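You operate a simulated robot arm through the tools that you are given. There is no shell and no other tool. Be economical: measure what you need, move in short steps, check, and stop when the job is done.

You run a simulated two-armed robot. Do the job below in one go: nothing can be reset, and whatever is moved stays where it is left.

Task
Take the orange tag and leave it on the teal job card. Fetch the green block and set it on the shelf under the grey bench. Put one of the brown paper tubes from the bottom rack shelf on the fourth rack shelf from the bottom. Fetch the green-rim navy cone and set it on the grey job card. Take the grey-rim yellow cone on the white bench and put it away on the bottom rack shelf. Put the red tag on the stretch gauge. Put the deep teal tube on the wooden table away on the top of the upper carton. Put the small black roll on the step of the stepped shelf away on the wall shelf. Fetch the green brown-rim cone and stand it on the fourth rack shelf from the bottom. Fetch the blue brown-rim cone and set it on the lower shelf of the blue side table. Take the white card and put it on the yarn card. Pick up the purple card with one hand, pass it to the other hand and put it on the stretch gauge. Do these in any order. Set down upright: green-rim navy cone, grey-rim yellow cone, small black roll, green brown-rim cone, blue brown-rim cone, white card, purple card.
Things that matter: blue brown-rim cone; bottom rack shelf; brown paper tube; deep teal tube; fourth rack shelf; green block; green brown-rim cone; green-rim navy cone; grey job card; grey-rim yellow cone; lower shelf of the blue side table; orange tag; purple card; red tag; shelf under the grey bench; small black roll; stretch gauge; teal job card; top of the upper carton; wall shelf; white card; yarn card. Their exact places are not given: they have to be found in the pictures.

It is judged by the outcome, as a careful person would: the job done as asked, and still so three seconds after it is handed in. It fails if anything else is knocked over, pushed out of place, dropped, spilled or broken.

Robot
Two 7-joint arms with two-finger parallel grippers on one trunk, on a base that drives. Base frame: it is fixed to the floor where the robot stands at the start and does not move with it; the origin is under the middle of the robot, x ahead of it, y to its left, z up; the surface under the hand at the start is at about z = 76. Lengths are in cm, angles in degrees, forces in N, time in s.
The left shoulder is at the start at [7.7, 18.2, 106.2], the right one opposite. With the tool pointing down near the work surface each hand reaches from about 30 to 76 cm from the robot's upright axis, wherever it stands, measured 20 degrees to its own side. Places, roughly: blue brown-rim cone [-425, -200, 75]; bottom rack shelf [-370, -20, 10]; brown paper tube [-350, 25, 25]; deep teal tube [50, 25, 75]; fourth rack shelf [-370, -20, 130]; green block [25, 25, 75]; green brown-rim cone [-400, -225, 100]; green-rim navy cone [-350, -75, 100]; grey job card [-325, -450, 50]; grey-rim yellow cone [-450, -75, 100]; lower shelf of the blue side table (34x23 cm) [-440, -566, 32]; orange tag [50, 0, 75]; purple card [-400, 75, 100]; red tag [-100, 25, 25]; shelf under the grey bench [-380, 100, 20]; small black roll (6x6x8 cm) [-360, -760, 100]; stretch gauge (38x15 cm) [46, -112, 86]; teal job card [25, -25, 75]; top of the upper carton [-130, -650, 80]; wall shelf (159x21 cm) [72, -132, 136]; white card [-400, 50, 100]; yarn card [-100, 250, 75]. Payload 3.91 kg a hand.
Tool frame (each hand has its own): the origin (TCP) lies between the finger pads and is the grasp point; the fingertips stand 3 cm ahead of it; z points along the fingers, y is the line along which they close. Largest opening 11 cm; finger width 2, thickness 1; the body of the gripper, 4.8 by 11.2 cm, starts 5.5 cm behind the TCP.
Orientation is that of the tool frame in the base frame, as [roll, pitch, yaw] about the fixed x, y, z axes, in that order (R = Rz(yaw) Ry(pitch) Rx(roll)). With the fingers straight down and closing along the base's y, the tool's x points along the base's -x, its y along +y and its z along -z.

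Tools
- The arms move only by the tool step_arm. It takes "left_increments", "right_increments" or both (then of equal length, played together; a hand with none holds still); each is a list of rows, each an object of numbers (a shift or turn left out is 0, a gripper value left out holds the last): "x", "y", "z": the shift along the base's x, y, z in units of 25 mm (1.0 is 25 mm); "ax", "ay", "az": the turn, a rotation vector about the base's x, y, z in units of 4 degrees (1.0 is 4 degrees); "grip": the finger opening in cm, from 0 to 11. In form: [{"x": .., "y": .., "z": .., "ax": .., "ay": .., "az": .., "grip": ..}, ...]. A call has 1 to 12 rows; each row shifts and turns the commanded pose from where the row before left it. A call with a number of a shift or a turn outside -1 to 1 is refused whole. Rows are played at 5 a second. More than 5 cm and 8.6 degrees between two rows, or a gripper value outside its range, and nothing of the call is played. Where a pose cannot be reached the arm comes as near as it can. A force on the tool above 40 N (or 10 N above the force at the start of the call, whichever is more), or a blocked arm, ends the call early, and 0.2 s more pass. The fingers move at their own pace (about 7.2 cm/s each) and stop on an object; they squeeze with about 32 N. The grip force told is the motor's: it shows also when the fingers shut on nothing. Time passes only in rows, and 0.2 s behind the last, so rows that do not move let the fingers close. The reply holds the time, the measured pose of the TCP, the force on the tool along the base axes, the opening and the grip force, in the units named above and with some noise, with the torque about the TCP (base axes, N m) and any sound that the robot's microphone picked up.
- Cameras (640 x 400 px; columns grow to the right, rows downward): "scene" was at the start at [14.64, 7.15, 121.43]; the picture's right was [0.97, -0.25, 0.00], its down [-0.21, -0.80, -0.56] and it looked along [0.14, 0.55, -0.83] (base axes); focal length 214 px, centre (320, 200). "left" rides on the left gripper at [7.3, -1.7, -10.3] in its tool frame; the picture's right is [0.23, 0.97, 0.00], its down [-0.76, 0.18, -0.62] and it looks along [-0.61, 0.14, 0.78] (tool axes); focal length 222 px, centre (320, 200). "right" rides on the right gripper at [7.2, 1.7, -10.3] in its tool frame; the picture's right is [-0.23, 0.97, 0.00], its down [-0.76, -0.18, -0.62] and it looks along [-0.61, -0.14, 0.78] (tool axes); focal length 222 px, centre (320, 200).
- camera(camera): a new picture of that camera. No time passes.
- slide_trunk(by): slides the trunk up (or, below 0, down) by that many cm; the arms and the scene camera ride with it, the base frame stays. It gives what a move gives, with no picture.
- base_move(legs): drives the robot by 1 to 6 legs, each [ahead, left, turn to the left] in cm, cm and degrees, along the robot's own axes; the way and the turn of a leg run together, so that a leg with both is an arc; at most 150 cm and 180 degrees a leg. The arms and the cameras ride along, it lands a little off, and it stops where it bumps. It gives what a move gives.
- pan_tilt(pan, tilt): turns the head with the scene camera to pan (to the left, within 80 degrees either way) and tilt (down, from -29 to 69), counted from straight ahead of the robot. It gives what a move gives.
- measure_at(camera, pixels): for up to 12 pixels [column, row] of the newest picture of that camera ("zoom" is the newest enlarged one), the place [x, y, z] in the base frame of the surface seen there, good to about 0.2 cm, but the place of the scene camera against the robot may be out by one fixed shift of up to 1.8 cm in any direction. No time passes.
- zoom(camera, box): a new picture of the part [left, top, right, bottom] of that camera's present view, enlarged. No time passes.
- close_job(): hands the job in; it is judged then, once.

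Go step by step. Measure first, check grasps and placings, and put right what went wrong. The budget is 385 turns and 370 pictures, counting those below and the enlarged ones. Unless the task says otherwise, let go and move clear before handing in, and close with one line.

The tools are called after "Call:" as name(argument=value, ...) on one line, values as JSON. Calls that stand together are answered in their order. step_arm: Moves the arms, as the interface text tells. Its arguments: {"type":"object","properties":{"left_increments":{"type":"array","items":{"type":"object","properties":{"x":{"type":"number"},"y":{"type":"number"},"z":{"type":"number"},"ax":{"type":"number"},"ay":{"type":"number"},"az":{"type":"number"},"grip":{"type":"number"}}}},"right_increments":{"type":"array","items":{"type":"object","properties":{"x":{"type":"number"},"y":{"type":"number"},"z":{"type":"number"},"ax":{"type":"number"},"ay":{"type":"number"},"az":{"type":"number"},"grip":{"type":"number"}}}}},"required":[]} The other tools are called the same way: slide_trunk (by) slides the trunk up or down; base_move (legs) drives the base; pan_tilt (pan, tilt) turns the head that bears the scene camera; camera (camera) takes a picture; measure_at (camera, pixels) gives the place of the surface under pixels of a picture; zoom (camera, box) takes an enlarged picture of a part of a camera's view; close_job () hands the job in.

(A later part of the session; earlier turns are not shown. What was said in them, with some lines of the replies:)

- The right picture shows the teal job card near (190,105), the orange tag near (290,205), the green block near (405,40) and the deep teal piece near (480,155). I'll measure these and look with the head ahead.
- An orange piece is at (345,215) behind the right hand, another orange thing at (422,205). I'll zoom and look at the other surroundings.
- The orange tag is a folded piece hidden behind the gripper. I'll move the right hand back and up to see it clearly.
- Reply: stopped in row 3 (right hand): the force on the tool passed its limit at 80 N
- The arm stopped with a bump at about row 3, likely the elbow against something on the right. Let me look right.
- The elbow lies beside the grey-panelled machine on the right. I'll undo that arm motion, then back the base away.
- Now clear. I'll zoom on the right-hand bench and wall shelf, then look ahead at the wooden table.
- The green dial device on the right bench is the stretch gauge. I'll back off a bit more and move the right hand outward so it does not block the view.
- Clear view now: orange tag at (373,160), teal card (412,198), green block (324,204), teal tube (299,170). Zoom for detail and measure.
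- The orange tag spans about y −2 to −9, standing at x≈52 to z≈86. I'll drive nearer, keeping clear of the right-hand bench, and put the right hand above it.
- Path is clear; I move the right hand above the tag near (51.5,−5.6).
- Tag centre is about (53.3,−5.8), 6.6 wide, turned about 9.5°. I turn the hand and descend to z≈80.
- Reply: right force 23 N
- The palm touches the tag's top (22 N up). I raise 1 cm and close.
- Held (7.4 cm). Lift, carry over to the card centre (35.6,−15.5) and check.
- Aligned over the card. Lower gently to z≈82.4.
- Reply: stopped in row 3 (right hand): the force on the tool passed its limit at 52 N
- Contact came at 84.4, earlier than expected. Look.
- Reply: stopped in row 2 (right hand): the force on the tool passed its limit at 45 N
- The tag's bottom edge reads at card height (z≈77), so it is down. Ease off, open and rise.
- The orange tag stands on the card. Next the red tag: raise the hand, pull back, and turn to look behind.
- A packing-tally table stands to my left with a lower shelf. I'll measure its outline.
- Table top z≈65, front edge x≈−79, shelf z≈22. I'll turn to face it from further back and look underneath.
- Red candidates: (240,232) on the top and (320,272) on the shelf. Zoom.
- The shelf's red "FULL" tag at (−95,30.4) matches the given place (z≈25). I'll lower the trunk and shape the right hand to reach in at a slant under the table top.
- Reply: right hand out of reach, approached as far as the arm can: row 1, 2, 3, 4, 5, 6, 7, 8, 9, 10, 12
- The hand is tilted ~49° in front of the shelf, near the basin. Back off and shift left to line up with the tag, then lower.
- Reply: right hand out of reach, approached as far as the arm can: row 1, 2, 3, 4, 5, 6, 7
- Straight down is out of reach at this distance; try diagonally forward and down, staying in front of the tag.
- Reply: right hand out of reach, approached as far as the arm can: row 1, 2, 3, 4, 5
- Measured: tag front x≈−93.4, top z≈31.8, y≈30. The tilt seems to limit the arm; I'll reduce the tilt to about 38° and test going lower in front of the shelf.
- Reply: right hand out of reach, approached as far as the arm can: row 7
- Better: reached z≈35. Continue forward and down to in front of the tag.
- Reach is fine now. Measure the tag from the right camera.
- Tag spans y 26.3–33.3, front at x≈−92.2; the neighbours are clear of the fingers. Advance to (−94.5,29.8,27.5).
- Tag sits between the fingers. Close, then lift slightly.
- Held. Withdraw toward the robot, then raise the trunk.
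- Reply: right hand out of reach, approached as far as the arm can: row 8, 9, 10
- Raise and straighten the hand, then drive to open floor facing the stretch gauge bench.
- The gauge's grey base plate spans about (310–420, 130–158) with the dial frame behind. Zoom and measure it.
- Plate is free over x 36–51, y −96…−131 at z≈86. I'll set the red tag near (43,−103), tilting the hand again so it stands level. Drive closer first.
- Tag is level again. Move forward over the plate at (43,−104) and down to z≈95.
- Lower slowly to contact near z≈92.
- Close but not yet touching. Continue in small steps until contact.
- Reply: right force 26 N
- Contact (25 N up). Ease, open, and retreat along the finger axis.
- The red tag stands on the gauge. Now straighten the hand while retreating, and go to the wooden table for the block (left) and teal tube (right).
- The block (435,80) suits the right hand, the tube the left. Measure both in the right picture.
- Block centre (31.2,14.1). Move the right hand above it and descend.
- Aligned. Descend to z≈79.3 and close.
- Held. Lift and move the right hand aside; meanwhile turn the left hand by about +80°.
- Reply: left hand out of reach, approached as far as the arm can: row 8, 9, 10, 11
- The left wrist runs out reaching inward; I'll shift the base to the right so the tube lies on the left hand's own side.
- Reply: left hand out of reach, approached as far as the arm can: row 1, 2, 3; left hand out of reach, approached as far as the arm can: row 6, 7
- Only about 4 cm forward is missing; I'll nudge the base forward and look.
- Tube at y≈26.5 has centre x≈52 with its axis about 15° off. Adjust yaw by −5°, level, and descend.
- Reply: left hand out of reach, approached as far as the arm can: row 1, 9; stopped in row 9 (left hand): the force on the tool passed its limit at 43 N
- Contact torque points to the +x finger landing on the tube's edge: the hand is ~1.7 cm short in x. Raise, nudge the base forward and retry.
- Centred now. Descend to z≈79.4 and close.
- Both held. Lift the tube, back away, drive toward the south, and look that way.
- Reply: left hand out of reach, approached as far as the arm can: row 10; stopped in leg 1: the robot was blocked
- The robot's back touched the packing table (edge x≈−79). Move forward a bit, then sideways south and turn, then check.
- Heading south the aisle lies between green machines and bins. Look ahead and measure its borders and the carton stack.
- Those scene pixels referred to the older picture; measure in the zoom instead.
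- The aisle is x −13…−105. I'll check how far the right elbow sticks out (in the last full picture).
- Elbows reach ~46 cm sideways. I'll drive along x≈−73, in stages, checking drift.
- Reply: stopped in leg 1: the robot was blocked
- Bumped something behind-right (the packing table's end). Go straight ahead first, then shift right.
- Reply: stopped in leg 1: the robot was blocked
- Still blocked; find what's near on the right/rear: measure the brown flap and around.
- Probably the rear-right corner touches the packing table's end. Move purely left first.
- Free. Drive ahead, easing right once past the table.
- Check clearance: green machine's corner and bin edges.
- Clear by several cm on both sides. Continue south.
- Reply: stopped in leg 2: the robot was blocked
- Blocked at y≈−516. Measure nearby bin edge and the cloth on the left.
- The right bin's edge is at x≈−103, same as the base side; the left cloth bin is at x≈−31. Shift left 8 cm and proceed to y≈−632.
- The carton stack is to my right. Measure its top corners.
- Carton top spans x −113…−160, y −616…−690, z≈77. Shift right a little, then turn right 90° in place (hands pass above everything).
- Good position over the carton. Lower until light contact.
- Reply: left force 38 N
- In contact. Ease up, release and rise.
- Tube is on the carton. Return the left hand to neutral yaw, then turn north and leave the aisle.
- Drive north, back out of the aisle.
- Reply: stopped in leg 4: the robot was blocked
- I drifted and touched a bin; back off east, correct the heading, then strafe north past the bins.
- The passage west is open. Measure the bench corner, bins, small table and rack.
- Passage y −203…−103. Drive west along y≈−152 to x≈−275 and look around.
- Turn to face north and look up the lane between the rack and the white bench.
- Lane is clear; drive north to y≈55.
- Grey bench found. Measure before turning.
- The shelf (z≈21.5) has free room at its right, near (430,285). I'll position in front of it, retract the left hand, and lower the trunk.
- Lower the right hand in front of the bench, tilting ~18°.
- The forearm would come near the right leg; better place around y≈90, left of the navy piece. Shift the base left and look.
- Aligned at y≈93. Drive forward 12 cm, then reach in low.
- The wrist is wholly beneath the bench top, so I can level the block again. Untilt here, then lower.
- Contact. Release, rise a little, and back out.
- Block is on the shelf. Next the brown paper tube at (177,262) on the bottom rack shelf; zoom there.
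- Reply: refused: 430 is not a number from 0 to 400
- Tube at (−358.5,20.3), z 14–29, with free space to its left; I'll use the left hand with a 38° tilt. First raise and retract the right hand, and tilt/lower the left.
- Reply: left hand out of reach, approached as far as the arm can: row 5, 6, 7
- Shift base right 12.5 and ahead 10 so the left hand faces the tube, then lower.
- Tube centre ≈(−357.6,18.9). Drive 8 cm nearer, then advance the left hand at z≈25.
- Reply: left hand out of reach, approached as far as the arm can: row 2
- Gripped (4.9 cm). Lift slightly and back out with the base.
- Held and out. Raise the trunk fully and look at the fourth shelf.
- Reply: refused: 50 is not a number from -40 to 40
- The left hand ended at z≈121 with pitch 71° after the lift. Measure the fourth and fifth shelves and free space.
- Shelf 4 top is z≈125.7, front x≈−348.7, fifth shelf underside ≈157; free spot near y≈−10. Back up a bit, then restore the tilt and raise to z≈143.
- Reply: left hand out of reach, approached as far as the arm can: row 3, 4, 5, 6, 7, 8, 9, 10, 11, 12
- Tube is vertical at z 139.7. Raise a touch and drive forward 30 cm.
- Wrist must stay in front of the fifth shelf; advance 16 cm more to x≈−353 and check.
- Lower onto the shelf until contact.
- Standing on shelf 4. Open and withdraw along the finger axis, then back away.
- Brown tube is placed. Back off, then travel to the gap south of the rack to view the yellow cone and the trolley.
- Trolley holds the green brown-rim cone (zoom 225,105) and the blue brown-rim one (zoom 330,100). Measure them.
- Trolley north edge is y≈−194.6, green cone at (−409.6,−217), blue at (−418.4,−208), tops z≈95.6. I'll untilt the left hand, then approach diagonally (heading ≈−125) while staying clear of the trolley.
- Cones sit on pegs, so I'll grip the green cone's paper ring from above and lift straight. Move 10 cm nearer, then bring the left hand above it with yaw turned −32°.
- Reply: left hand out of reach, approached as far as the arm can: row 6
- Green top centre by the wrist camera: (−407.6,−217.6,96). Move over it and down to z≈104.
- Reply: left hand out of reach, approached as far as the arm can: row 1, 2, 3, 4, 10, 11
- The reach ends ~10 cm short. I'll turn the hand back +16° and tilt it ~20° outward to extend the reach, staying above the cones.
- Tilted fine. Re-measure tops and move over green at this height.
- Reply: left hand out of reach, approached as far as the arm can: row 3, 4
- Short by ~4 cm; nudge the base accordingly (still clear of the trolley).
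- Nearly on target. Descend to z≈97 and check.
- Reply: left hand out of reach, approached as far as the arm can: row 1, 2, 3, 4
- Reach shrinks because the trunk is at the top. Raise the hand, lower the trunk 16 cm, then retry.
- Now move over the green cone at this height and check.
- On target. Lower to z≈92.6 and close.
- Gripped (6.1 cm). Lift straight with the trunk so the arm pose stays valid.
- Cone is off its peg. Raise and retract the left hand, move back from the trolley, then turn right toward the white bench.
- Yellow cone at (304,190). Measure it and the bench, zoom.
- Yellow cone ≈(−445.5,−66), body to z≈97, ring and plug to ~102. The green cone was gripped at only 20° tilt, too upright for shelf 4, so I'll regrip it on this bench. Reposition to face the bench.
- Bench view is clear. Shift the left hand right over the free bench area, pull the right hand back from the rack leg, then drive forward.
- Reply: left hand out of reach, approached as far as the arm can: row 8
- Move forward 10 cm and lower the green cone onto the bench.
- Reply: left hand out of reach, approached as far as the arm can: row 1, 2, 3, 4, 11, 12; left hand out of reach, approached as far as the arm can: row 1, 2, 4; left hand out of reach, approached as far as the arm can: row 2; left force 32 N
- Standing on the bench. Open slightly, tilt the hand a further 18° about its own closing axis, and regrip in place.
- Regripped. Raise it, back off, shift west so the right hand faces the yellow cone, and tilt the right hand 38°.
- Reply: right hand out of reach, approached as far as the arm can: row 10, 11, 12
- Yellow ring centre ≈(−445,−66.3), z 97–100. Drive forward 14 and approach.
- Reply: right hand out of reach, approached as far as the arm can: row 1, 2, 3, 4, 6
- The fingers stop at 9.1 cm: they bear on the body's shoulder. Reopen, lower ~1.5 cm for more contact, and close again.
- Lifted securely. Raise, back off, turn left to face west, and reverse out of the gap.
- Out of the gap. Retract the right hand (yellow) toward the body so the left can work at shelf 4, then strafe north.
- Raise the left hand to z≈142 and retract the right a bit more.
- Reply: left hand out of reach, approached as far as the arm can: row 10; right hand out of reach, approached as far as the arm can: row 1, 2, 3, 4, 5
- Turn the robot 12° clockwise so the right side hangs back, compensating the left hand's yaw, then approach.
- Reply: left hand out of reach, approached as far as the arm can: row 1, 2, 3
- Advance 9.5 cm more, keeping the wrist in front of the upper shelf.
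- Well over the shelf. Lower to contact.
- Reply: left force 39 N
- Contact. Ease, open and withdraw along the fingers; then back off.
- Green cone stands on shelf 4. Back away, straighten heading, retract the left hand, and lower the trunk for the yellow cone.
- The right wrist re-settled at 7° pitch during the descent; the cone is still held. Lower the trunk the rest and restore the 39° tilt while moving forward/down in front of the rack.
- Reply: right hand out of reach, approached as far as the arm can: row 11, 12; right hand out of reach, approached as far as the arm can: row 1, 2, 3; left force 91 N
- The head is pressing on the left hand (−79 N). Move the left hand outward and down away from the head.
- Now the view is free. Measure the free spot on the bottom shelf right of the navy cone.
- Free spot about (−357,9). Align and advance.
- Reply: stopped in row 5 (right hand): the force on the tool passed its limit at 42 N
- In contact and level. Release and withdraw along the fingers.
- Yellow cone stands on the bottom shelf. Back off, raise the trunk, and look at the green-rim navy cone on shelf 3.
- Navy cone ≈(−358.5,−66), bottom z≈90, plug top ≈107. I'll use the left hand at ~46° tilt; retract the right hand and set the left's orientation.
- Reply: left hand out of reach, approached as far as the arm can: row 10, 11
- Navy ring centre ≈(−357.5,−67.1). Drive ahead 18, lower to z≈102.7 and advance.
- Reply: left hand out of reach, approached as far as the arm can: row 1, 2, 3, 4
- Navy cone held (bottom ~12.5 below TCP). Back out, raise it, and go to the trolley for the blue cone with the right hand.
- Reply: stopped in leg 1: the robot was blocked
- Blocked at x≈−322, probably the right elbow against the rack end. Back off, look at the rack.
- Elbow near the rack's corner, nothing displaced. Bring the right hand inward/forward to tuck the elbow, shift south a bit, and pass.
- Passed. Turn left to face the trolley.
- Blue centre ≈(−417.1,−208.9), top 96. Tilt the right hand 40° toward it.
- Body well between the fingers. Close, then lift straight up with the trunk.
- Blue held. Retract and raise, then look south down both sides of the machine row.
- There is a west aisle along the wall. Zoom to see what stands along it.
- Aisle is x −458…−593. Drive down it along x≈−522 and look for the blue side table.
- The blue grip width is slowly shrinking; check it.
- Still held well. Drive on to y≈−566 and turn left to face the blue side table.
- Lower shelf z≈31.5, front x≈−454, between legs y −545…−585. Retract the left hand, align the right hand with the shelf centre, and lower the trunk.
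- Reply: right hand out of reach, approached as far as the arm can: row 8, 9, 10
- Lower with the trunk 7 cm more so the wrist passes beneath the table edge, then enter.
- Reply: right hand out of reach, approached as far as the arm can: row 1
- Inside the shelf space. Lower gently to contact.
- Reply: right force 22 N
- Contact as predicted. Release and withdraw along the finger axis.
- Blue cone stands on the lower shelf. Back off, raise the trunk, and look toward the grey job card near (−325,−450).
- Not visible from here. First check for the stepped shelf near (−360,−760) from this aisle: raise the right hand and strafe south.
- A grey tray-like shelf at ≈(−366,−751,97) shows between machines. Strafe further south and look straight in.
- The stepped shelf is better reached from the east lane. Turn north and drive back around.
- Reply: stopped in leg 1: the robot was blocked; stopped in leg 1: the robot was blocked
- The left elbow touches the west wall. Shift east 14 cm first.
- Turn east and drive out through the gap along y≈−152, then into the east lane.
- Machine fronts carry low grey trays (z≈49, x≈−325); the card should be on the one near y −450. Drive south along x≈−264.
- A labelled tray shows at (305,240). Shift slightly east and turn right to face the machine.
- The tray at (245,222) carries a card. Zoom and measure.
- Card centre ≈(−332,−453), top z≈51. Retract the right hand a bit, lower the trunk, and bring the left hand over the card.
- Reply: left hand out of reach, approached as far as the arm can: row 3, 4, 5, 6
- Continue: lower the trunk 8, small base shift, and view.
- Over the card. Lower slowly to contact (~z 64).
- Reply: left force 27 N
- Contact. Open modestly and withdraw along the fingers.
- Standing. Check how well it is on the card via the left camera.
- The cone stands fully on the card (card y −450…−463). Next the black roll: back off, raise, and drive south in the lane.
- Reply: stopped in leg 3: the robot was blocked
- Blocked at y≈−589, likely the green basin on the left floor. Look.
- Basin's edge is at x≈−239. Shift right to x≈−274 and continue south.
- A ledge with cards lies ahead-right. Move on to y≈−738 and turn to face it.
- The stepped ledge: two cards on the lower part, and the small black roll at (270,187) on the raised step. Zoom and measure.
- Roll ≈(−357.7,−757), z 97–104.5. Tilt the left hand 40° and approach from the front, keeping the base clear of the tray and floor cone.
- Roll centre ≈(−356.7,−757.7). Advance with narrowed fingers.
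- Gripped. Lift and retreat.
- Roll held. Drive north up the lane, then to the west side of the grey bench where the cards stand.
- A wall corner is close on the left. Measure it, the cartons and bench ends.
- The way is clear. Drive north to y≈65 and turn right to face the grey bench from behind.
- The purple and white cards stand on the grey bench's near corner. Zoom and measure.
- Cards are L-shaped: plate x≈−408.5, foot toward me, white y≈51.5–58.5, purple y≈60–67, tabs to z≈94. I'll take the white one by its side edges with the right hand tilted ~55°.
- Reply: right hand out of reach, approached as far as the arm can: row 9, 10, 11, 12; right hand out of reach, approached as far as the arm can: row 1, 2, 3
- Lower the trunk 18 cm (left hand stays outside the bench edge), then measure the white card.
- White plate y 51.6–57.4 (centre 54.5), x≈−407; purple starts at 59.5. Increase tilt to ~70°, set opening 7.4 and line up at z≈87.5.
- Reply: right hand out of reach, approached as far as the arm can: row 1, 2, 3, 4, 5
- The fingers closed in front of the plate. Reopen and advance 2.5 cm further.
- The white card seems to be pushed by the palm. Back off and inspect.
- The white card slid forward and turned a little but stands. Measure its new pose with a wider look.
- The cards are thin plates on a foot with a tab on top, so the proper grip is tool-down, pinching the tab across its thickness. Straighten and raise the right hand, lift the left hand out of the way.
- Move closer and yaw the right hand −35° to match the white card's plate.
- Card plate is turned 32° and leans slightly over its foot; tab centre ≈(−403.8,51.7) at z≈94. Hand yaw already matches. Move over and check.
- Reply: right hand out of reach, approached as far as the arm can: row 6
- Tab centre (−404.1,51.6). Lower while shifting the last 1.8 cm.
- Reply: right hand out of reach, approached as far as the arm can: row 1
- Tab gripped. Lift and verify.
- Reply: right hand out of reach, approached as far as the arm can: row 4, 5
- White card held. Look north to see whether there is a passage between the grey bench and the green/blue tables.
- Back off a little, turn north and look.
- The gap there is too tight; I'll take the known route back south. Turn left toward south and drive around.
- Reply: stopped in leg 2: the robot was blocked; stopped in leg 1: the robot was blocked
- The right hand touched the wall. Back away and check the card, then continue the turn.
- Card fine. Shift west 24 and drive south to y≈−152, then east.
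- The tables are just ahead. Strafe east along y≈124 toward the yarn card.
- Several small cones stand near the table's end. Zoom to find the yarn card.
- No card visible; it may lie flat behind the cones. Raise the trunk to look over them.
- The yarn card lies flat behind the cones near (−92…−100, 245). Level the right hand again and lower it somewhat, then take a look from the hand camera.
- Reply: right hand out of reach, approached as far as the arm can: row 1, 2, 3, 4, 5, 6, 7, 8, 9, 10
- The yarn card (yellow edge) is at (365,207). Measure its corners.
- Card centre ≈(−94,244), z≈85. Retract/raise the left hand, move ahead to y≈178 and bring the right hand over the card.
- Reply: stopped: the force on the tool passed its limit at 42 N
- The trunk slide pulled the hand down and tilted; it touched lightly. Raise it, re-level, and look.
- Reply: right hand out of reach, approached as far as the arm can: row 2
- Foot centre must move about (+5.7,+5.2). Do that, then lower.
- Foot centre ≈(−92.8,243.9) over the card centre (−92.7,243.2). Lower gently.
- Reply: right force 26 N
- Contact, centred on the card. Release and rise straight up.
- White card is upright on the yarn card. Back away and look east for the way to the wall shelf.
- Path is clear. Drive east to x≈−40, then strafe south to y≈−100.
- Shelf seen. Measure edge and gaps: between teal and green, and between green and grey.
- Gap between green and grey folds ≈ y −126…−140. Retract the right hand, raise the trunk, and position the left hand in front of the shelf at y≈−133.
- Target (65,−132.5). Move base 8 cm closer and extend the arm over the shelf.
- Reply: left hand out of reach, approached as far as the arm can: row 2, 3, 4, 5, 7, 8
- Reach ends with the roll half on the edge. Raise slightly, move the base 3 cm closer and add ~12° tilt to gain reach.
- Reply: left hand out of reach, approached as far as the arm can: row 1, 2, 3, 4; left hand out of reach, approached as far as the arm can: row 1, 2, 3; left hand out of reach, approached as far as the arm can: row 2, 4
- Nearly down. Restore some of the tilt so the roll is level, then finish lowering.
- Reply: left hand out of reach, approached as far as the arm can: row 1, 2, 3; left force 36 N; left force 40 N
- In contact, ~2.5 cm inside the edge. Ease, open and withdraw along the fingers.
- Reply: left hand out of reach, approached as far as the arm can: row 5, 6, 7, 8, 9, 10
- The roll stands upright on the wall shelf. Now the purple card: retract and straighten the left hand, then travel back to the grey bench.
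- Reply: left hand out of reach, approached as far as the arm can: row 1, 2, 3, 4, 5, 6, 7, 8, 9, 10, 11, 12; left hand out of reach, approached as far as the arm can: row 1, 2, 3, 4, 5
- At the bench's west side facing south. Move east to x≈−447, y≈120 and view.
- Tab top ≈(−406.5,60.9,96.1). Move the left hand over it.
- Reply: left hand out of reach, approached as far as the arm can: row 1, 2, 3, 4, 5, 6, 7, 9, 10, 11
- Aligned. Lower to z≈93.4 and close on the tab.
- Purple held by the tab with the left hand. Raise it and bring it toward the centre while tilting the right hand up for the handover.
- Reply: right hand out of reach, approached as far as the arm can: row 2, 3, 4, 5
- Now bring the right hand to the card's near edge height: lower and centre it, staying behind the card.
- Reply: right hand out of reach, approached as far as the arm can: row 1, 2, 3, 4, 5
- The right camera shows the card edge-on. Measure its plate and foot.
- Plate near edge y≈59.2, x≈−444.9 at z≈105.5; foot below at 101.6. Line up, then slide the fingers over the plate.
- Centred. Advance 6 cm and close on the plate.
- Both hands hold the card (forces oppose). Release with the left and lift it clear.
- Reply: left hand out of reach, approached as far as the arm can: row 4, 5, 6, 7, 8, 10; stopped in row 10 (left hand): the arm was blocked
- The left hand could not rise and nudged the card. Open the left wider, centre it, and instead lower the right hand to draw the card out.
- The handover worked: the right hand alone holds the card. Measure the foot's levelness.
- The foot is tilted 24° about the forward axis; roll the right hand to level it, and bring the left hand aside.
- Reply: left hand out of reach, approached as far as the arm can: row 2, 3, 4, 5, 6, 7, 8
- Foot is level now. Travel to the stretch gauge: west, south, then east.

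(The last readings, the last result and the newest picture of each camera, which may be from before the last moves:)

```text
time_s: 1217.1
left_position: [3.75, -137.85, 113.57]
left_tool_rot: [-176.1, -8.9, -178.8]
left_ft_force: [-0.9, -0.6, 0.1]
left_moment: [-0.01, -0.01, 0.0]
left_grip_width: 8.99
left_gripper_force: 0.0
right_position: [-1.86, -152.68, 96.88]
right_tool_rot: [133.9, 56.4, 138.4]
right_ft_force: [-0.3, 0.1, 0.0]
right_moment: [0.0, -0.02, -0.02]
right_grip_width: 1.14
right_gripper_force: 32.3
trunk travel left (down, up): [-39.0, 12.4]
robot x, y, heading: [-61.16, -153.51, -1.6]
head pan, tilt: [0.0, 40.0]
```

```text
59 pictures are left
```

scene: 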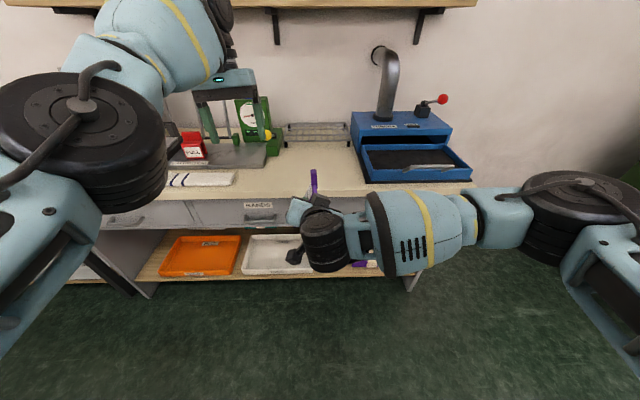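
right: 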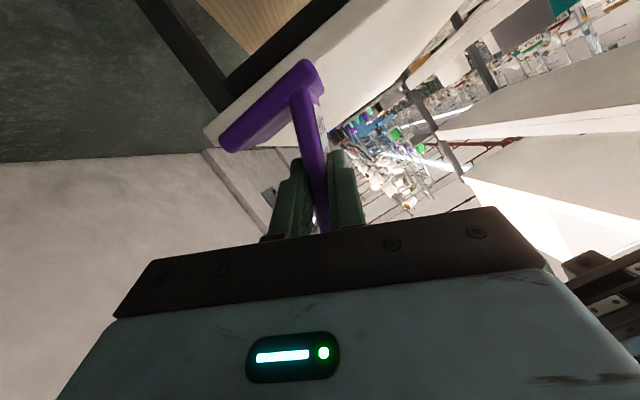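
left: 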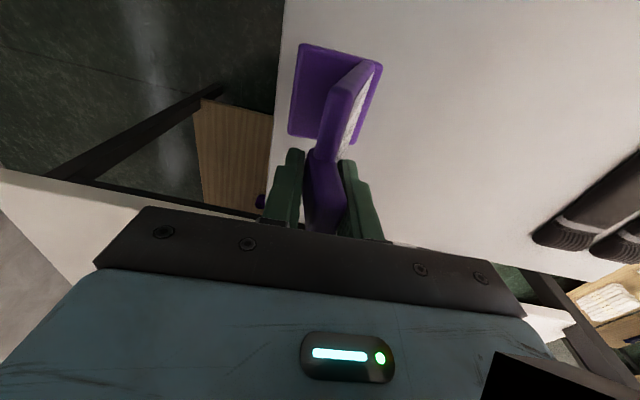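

Retract the left hand first, then shift to y≈−119 and approach.

Call:
step_arm(left_increments=[{"x": -1}, {"x": -1}, {"x": -1}, {"x": -1, "y": 0.5}, {"x": -1, "y": 0.5}, {"x": -1, "y": 0.5}, {"x": -1, "y": 0.5}, {"x": -1, "y": 0.5}])

Call:
base_move(legs=[[0, 35, 1.6], [28, 0, 0]])

Call:
camera(camera="right")

Call:
camera(camera="scene")

```text
time_s: 1218.9
left_position: [-6.15, -132.74, 114.08]
left_tool_rot: [-176.0, -8.5, -178.6]
left_ft_force: [-1.1, 0.7, 0.4]
left_moment: [-0.04, -0.02, 0.01]
left_grip_width: 9.0
left_gripper_force: 0.1
left hand out of reach, approached as far as the arm can: row 1, 2, 3, 4, 5
right_position: [-2.06, -152.51, 96.93]
right_tool_rot: [133.9, 56.4, 138.5]
right_ft_force: [0.4, 1.2, -0.3]
right_moment: [-0.01, 0.06, -0.03]
right_grip_width: 1.14
right_gripper_force: 32.0
trunk travel left (down, up): [-39.0, 12.4]
robot x, y, heading: [-61.23, -153.5, -1.4]
head pan, tilt: [0.0, 40.0]
```

```text
time_s: 1224.1
left_position: [21.76, -95.93, 113.97]
left_tool_rot: [-176.1, -8.9, -176.8]
left_ft_force: [0.5, -0.5, -0.5]
left_moment: [0.0, 0.04, 0.02]
left_grip_width: 8.97
left_gripper_force: 0.0
right_position: [26.74, -115.52, 96.88]
right_tool_rot: [134.0, 56.3, 140.5]
right_ft_force: [0.5, -0.6, -0.1]
right_moment: [-0.03, 0.02, -0.03]
right_grip_width: 1.15
right_gripper_force: 31.8
trunk travel left (down, up): [-39.0, 12.4]
robot x, y, heading: [-32.5, -118.51, 0.5]
head pan, tilt: [0.0, 40.0]
```

```text
58 pictures are left
```

right: 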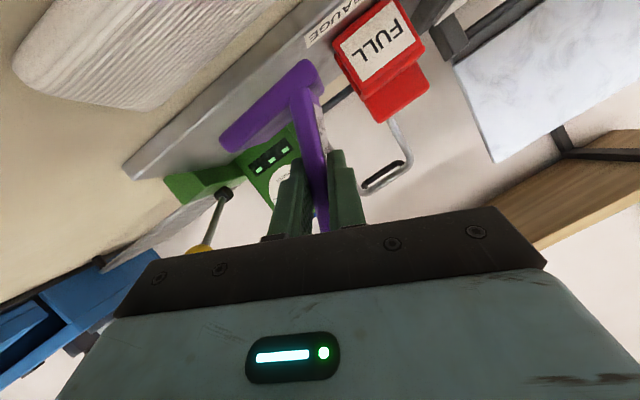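

```text
57 pictures are left
```

scene: 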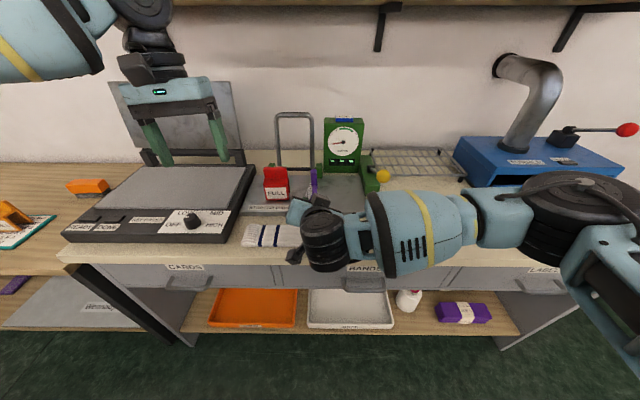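

Clear so far. Move the base 6 cm closer, then bring the card over the plate at (41,−118.5).

Call:
base_move(legs=[[7, 0, -0.5]])

Call:
step_arm(right_increments=[{"x": 0.8, "y": -0.4}, {"x": 0.8, "y": -0.4}, {"x": 0.8, "y": -0.4}, {"x": 0.6, "y": -0.2}])

Call:
camera(camera="right")

Call:
zoom(camera="scene", box=[220, 90, 460, 290])

```text
time_s: 1225.1
left_position: [29.12, -96.35, 113.97]
left_tool_rot: [-176.1, -8.7, -177.1]
left_ft_force: [0.8, 0.3, -0.5]
left_moment: [0.0, 0.05, 0.02]
left_grip_width: 8.99
left_gripper_force: 0.0
right_position: [33.61, -115.86, 96.73]
right_tool_rot: [134.1, 56.2, 140.0]
right_ft_force: [0.2, -0.8, -0.5]
right_moment: [-0.03, 0.02, 0.0]
right_grip_width: 1.13
right_gripper_force: 32.1
trunk travel left (down, up): [-39.0, 12.4]
robot x, y, heading: [-25.42, -118.66, -0.0]
head pan, tilt: [0.0, 40.0]
```

```text
time_s: 1226.1
left_position: [28.91, -96.29, 113.93]
left_tool_rot: [-176.1, -8.8, -177.2]
left_ft_force: [-0.8, 0.8, -0.6]
left_moment: [0.01, 0.04, -0.02]
left_grip_width: 9.03
left_gripper_force: 0.2
right_position: [41.1, -119.26, 96.77]
right_tool_rot: [134.0, 56.2, 140.0]
right_ft_force: [0.2, -0.7, -0.4]
right_moment: [0.03, 0.04, -0.02]
right_grip_width: 1.12
right_gripper_force: 32.3
trunk travel left (down, up): [-39.0, 12.4]
robot x, y, heading: [-25.03, -118.36, 0.0]
head pan, tilt: [0.0, 40.0]
```

```text
56 pictures are left
```

right: 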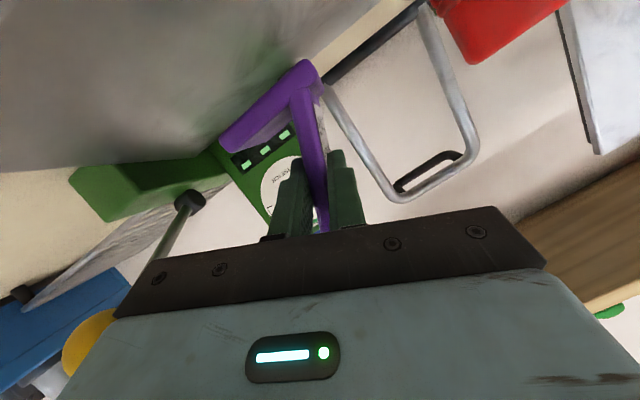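

```text
2.00 times, centred on (340, 190) of scene
```

zoom: 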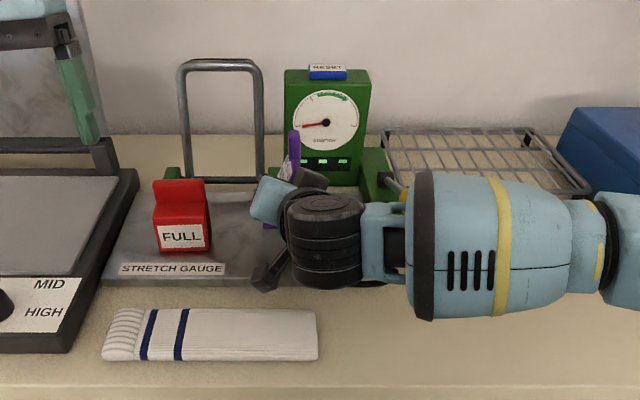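

Call:
measure_at(camera="right", pixels=[[90, 340], [100, 325], [115, 312], [190, 200], [228, 143], [310, 70], [318, 90], [150, 150], [200, 60]])

```text
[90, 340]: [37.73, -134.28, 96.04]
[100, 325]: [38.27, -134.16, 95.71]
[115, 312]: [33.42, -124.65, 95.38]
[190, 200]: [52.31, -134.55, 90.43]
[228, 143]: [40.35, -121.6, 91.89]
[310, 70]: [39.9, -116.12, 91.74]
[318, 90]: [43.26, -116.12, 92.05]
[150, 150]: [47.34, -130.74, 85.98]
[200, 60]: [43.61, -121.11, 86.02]
```

Call:
measure_at(camera="zoom", pixels=[[425, 180], [425, 240], [425, 310], [405, 200], [385, 240], [500, 180], [330, 200], [310, 240]])

```text
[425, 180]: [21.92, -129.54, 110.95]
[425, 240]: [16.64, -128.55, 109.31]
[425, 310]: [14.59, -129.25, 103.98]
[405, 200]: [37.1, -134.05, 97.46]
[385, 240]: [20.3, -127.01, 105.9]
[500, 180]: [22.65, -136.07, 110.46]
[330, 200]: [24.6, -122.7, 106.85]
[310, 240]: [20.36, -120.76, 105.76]
```

Foot is over the plate (x 40–46, y −116…−122), clear of knob and tag. Lower slowly to contact.

Call:
step_arm(right_increments=[{"z": -0.6}, {"z": -0.6}, {"z": -0.4}, {"z": -0.2}, {"z": -0.15}, {"z": -0.12}, {}])

Call:
camera(camera="right")

```text
time_s: 1227.7
left_position: [28.75, -96.28, 114.16]
left_tool_rot: [-176.1, -8.6, -177.1]
left_ft_force: [-0.2, -0.1, 1.3]
left_moment: [-0.02, -0.02, 0.02]
left_grip_width: 9.02
left_gripper_force: 0.1
right_position: [41.18, -119.13, 92.24]
right_tool_rot: [133.3, 56.6, 139.4]
right_ft_force: [-0.5, -1.6, 18.8]
right_moment: [0.67, -1.07, 0.0]
right_grip_width: 1.15
right_gripper_force: 31.9
trunk travel left (down, up): [-39.0, 12.4]
robot x, y, heading: [-25.52, -118.12, -0.0]
head pan, tilt: [0.0, 40.0]
```

```text
54 pictures are left
```

right: 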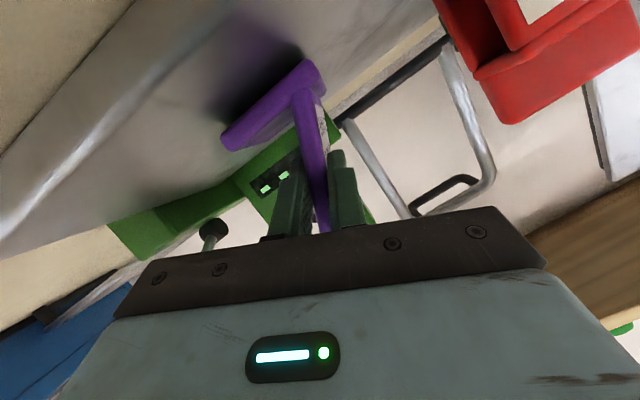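

Contact at the far corner first: the foot is pitched slightly. Press gently so the card pivots flat in the grip.

Call:
step_arm(right_increments=[{"z": -0.12}, {"z": -0.12}, {"z": -0.12}, {}])

Call:
camera(camera="right")

```text
time_s: 1228.7
left_position: [28.54, -96.13, 114.21]
left_tool_rot: [-176.1, -8.6, -177.0]
left_ft_force: [-0.2, 1.7, 0.7]
left_moment: [0.0, 0.03, -0.01]
left_grip_width: 9.02
left_gripper_force: 0.1
right_position: [41.07, -119.01, 91.32]
right_tool_rot: [133.1, 56.5, 139.5]
right_ft_force: [-9.1, 4.3, 28.3]
right_moment: [0.89, -0.72, 0.48]
right_grip_width: 1.15
right_gripper_force: 32.2
trunk travel left (down, up): [-39.0, 12.4]
robot x, y, heading: [-25.42, -118.5, 0.1]
head pan, tilt: [0.0, 40.0]
```

```text
53 pictures are left
```

right: 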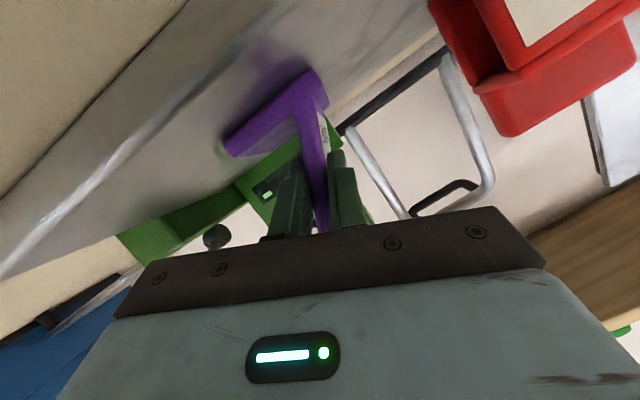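

Call:
measure_at(camera="right", pixels=[[232, 152], [315, 76], [275, 115], [260, 95], [215, 130], [290, 65]])

Call:
step_arm(right_increments=[{"z": -0.12}, {"z": -0.1}, {}])

```text
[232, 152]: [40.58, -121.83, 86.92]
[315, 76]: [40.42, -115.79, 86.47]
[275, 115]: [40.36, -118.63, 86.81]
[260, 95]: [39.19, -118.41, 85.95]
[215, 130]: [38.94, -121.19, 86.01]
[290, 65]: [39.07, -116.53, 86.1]
```

```text
time_s: 1229.5
left_position: [28.59, -96.27, 114.1]
left_tool_rot: [-176.1, -8.7, -177.2]
left_ft_force: [-0.5, 0.0, -0.6]
left_moment: [-0.01, 0.0, 0.0]
left_grip_width: 8.98
left_gripper_force: 0.0
right_position: [40.91, -119.06, 91.13]
right_tool_rot: [132.8, 56.7, 139.4]
right_ft_force: [-1.8, 11.3, 32.7]
right_moment: [0.87, -0.61, 0.31]
right_grip_width: 1.17
right_gripper_force: 32.0
trunk travel left (down, up): [-39.0, 12.4]
robot x, y, heading: [-25.41, -118.09, 0.2]
head pan, tilt: [0.0, 40.0]
```

The foot sits flat on the plate. Ease, open and withdraw straight back along the fingers.

Call:
step_arm(right_increments=[{"z": 0.15}, {"grip": 3.5}, {"grip": 4.5}, {}, {"x": -0.45, "y": -0.09, "z": 0.19}, {"x": -0.9, "y": -0.18, "z": 0.37}, {"x": -0.9, "y": -0.18, "z": 0.37}, {"x": -0.9, "y": 0, "z": 0.5}, {"x": -0.9, "z": 0.5}])

Call:
camera(camera="right")

Call:
zoom(camera="scene", box=[220, 90, 460, 290])

```text
time_s: 1231.5
left_position: [28.92, -96.23, 114.06]
left_tool_rot: [-176.1, -8.9, -177.0]
left_ft_force: [0.2, -0.3, -0.2]
left_moment: [0.0, -0.02, -0.02]
left_grip_width: 8.98
left_gripper_force: 0.1
right_position: [30.96, -120.19, 95.48]
right_tool_rot: [134.0, 56.3, 140.0]
right_ft_force: [0.0, -0.1, -0.2]
right_moment: [-0.03, 0.0, 0.03]
right_grip_width: 4.5
right_gripper_force: 0.1
trunk travel left (down, up): [-39.0, 12.4]
robot x, y, heading: [-25.43, -118.17, 0.3]
head pan, tilt: [0.0, 40.0]
```

```text
52 pictures are left
```

right: 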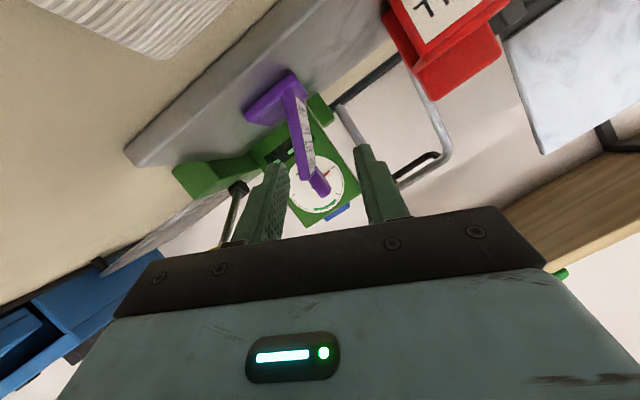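

```text
2.00 times, centred on (340, 190) of scene
```

zoom: 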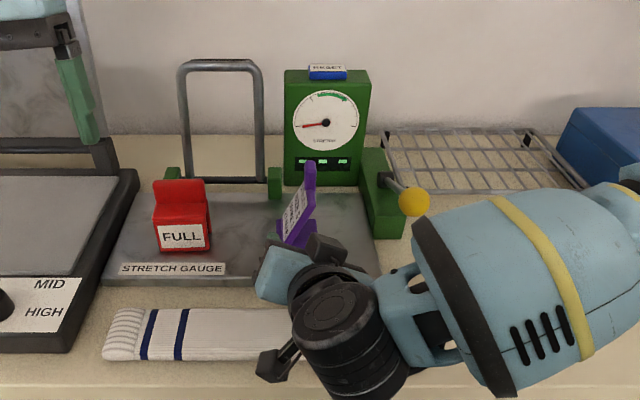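

The purple card stands on the gauge. Back the base away and check the whole bench and the wooden table.

Call:
step_arm(right_increments=[{"z": 1}, {"z": 1}, {"z": 0.5}])

Call:
base_move(legs=[[-20, 0, 0]])

Call:
pan_tilt(pan=0, tilt=20)

Call:
camera(camera="scene")

Call:
zoom(camera="scene", box=[150, 130, 450, 330])

```text
time_s: 1232.3
left_position: [28.93, -96.25, 114.12]
left_tool_rot: [-176.1, -8.8, -177.1]
left_ft_force: [-0.3, 0.2, 0.0]
left_moment: [-0.01, -0.03, 0.01]
left_grip_width: 8.99
left_gripper_force: 0.0
right_position: [31.08, -120.34, 101.71]
right_tool_rot: [134.0, 56.3, 139.9]
right_ft_force: [0.4, 0.5, -0.4]
right_moment: [-0.01, 0.0, 0.01]
right_grip_width: 4.5
right_gripper_force: 0.1
trunk travel left (down, up): [-39.0, 12.4]
robot x, y, heading: [-25.14, -118.57, -0.1]
head pan, tilt: [0.0, 40.0]
```

```text
time_s: 1233.9
left_position: [8.55, -96.4, 113.94]
left_tool_rot: [-176.1, -8.7, -177.3]
left_ft_force: [-0.1, 0.6, 1.0]
left_moment: [0.01, 0.01, 0.0]
left_grip_width: 9.0
left_gripper_force: 0.0
right_position: [10.68, -120.41, 101.67]
right_tool_rot: [133.8, 56.2, 139.8]
right_ft_force: [-0.5, -0.6, -0.3]
right_moment: [0.0, 0.01, -0.01]
right_grip_width: 4.51
right_gripper_force: 0.0
trunk travel left (down, up): [-39.0, 12.4]
robot x, y, heading: [-45.66, -118.26, 0.1]
head pan, tilt: [0.0, 40.0]
```

```text
time_s: 1234.8
left_position: [8.74, -96.47, 113.88]
left_tool_rot: [-176.1, -8.8, -177.3]
left_ft_force: [-0.2, -0.2, 0.2]
left_moment: [-0.02, 0.02, -0.02]
left_grip_width: 8.99
left_gripper_force: 0.0
right_position: [10.79, -120.48, 101.74]
right_tool_rot: [134.0, 56.3, 139.8]
right_ft_force: [-0.3, 0.6, 0.6]
right_moment: [-0.02, 0.02, 0.03]
right_grip_width: 4.5
right_gripper_force: 0.0
trunk travel left (down, up): [-39.0, 12.4]
robot x, y, heading: [-45.7, -118.58, -0.2]
head pan, tilt: [0.0, 20.0]
```

```text
50 pictures are left
```

scene: 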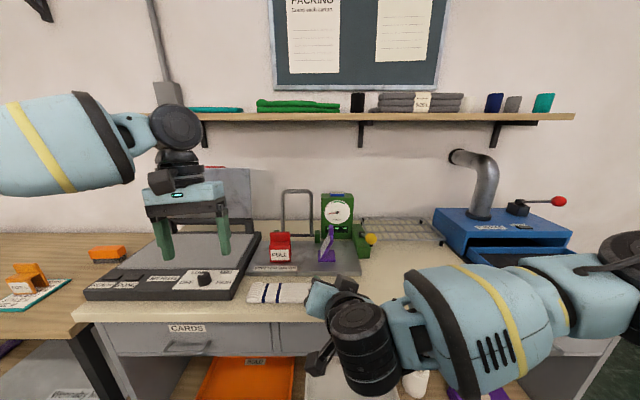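

```text
2.00 times, centred on (300, 230) of scene
```

zoom: 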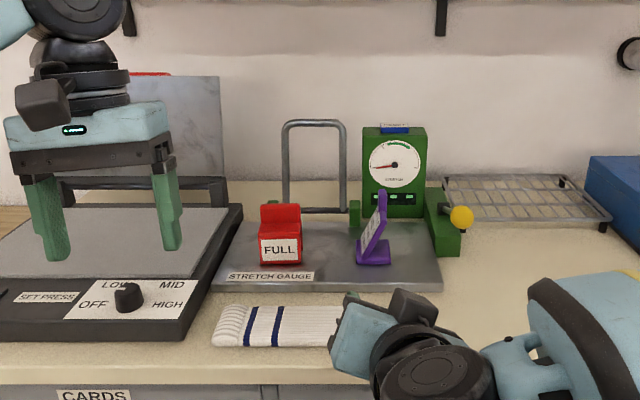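

All twelve items are in place and both hands are empty and clear, so I am handing in.

Call:
close_job()

```text
The job is handed in.
```

All twelve placings are done and the job is handed in. Each was checked in a picture after release, and the pieces that had to be upright were standing. On the way the base touched the packing table, a few bins, the green basin, the rack and the walls, but I saw nothing knocked over or clearly moved.
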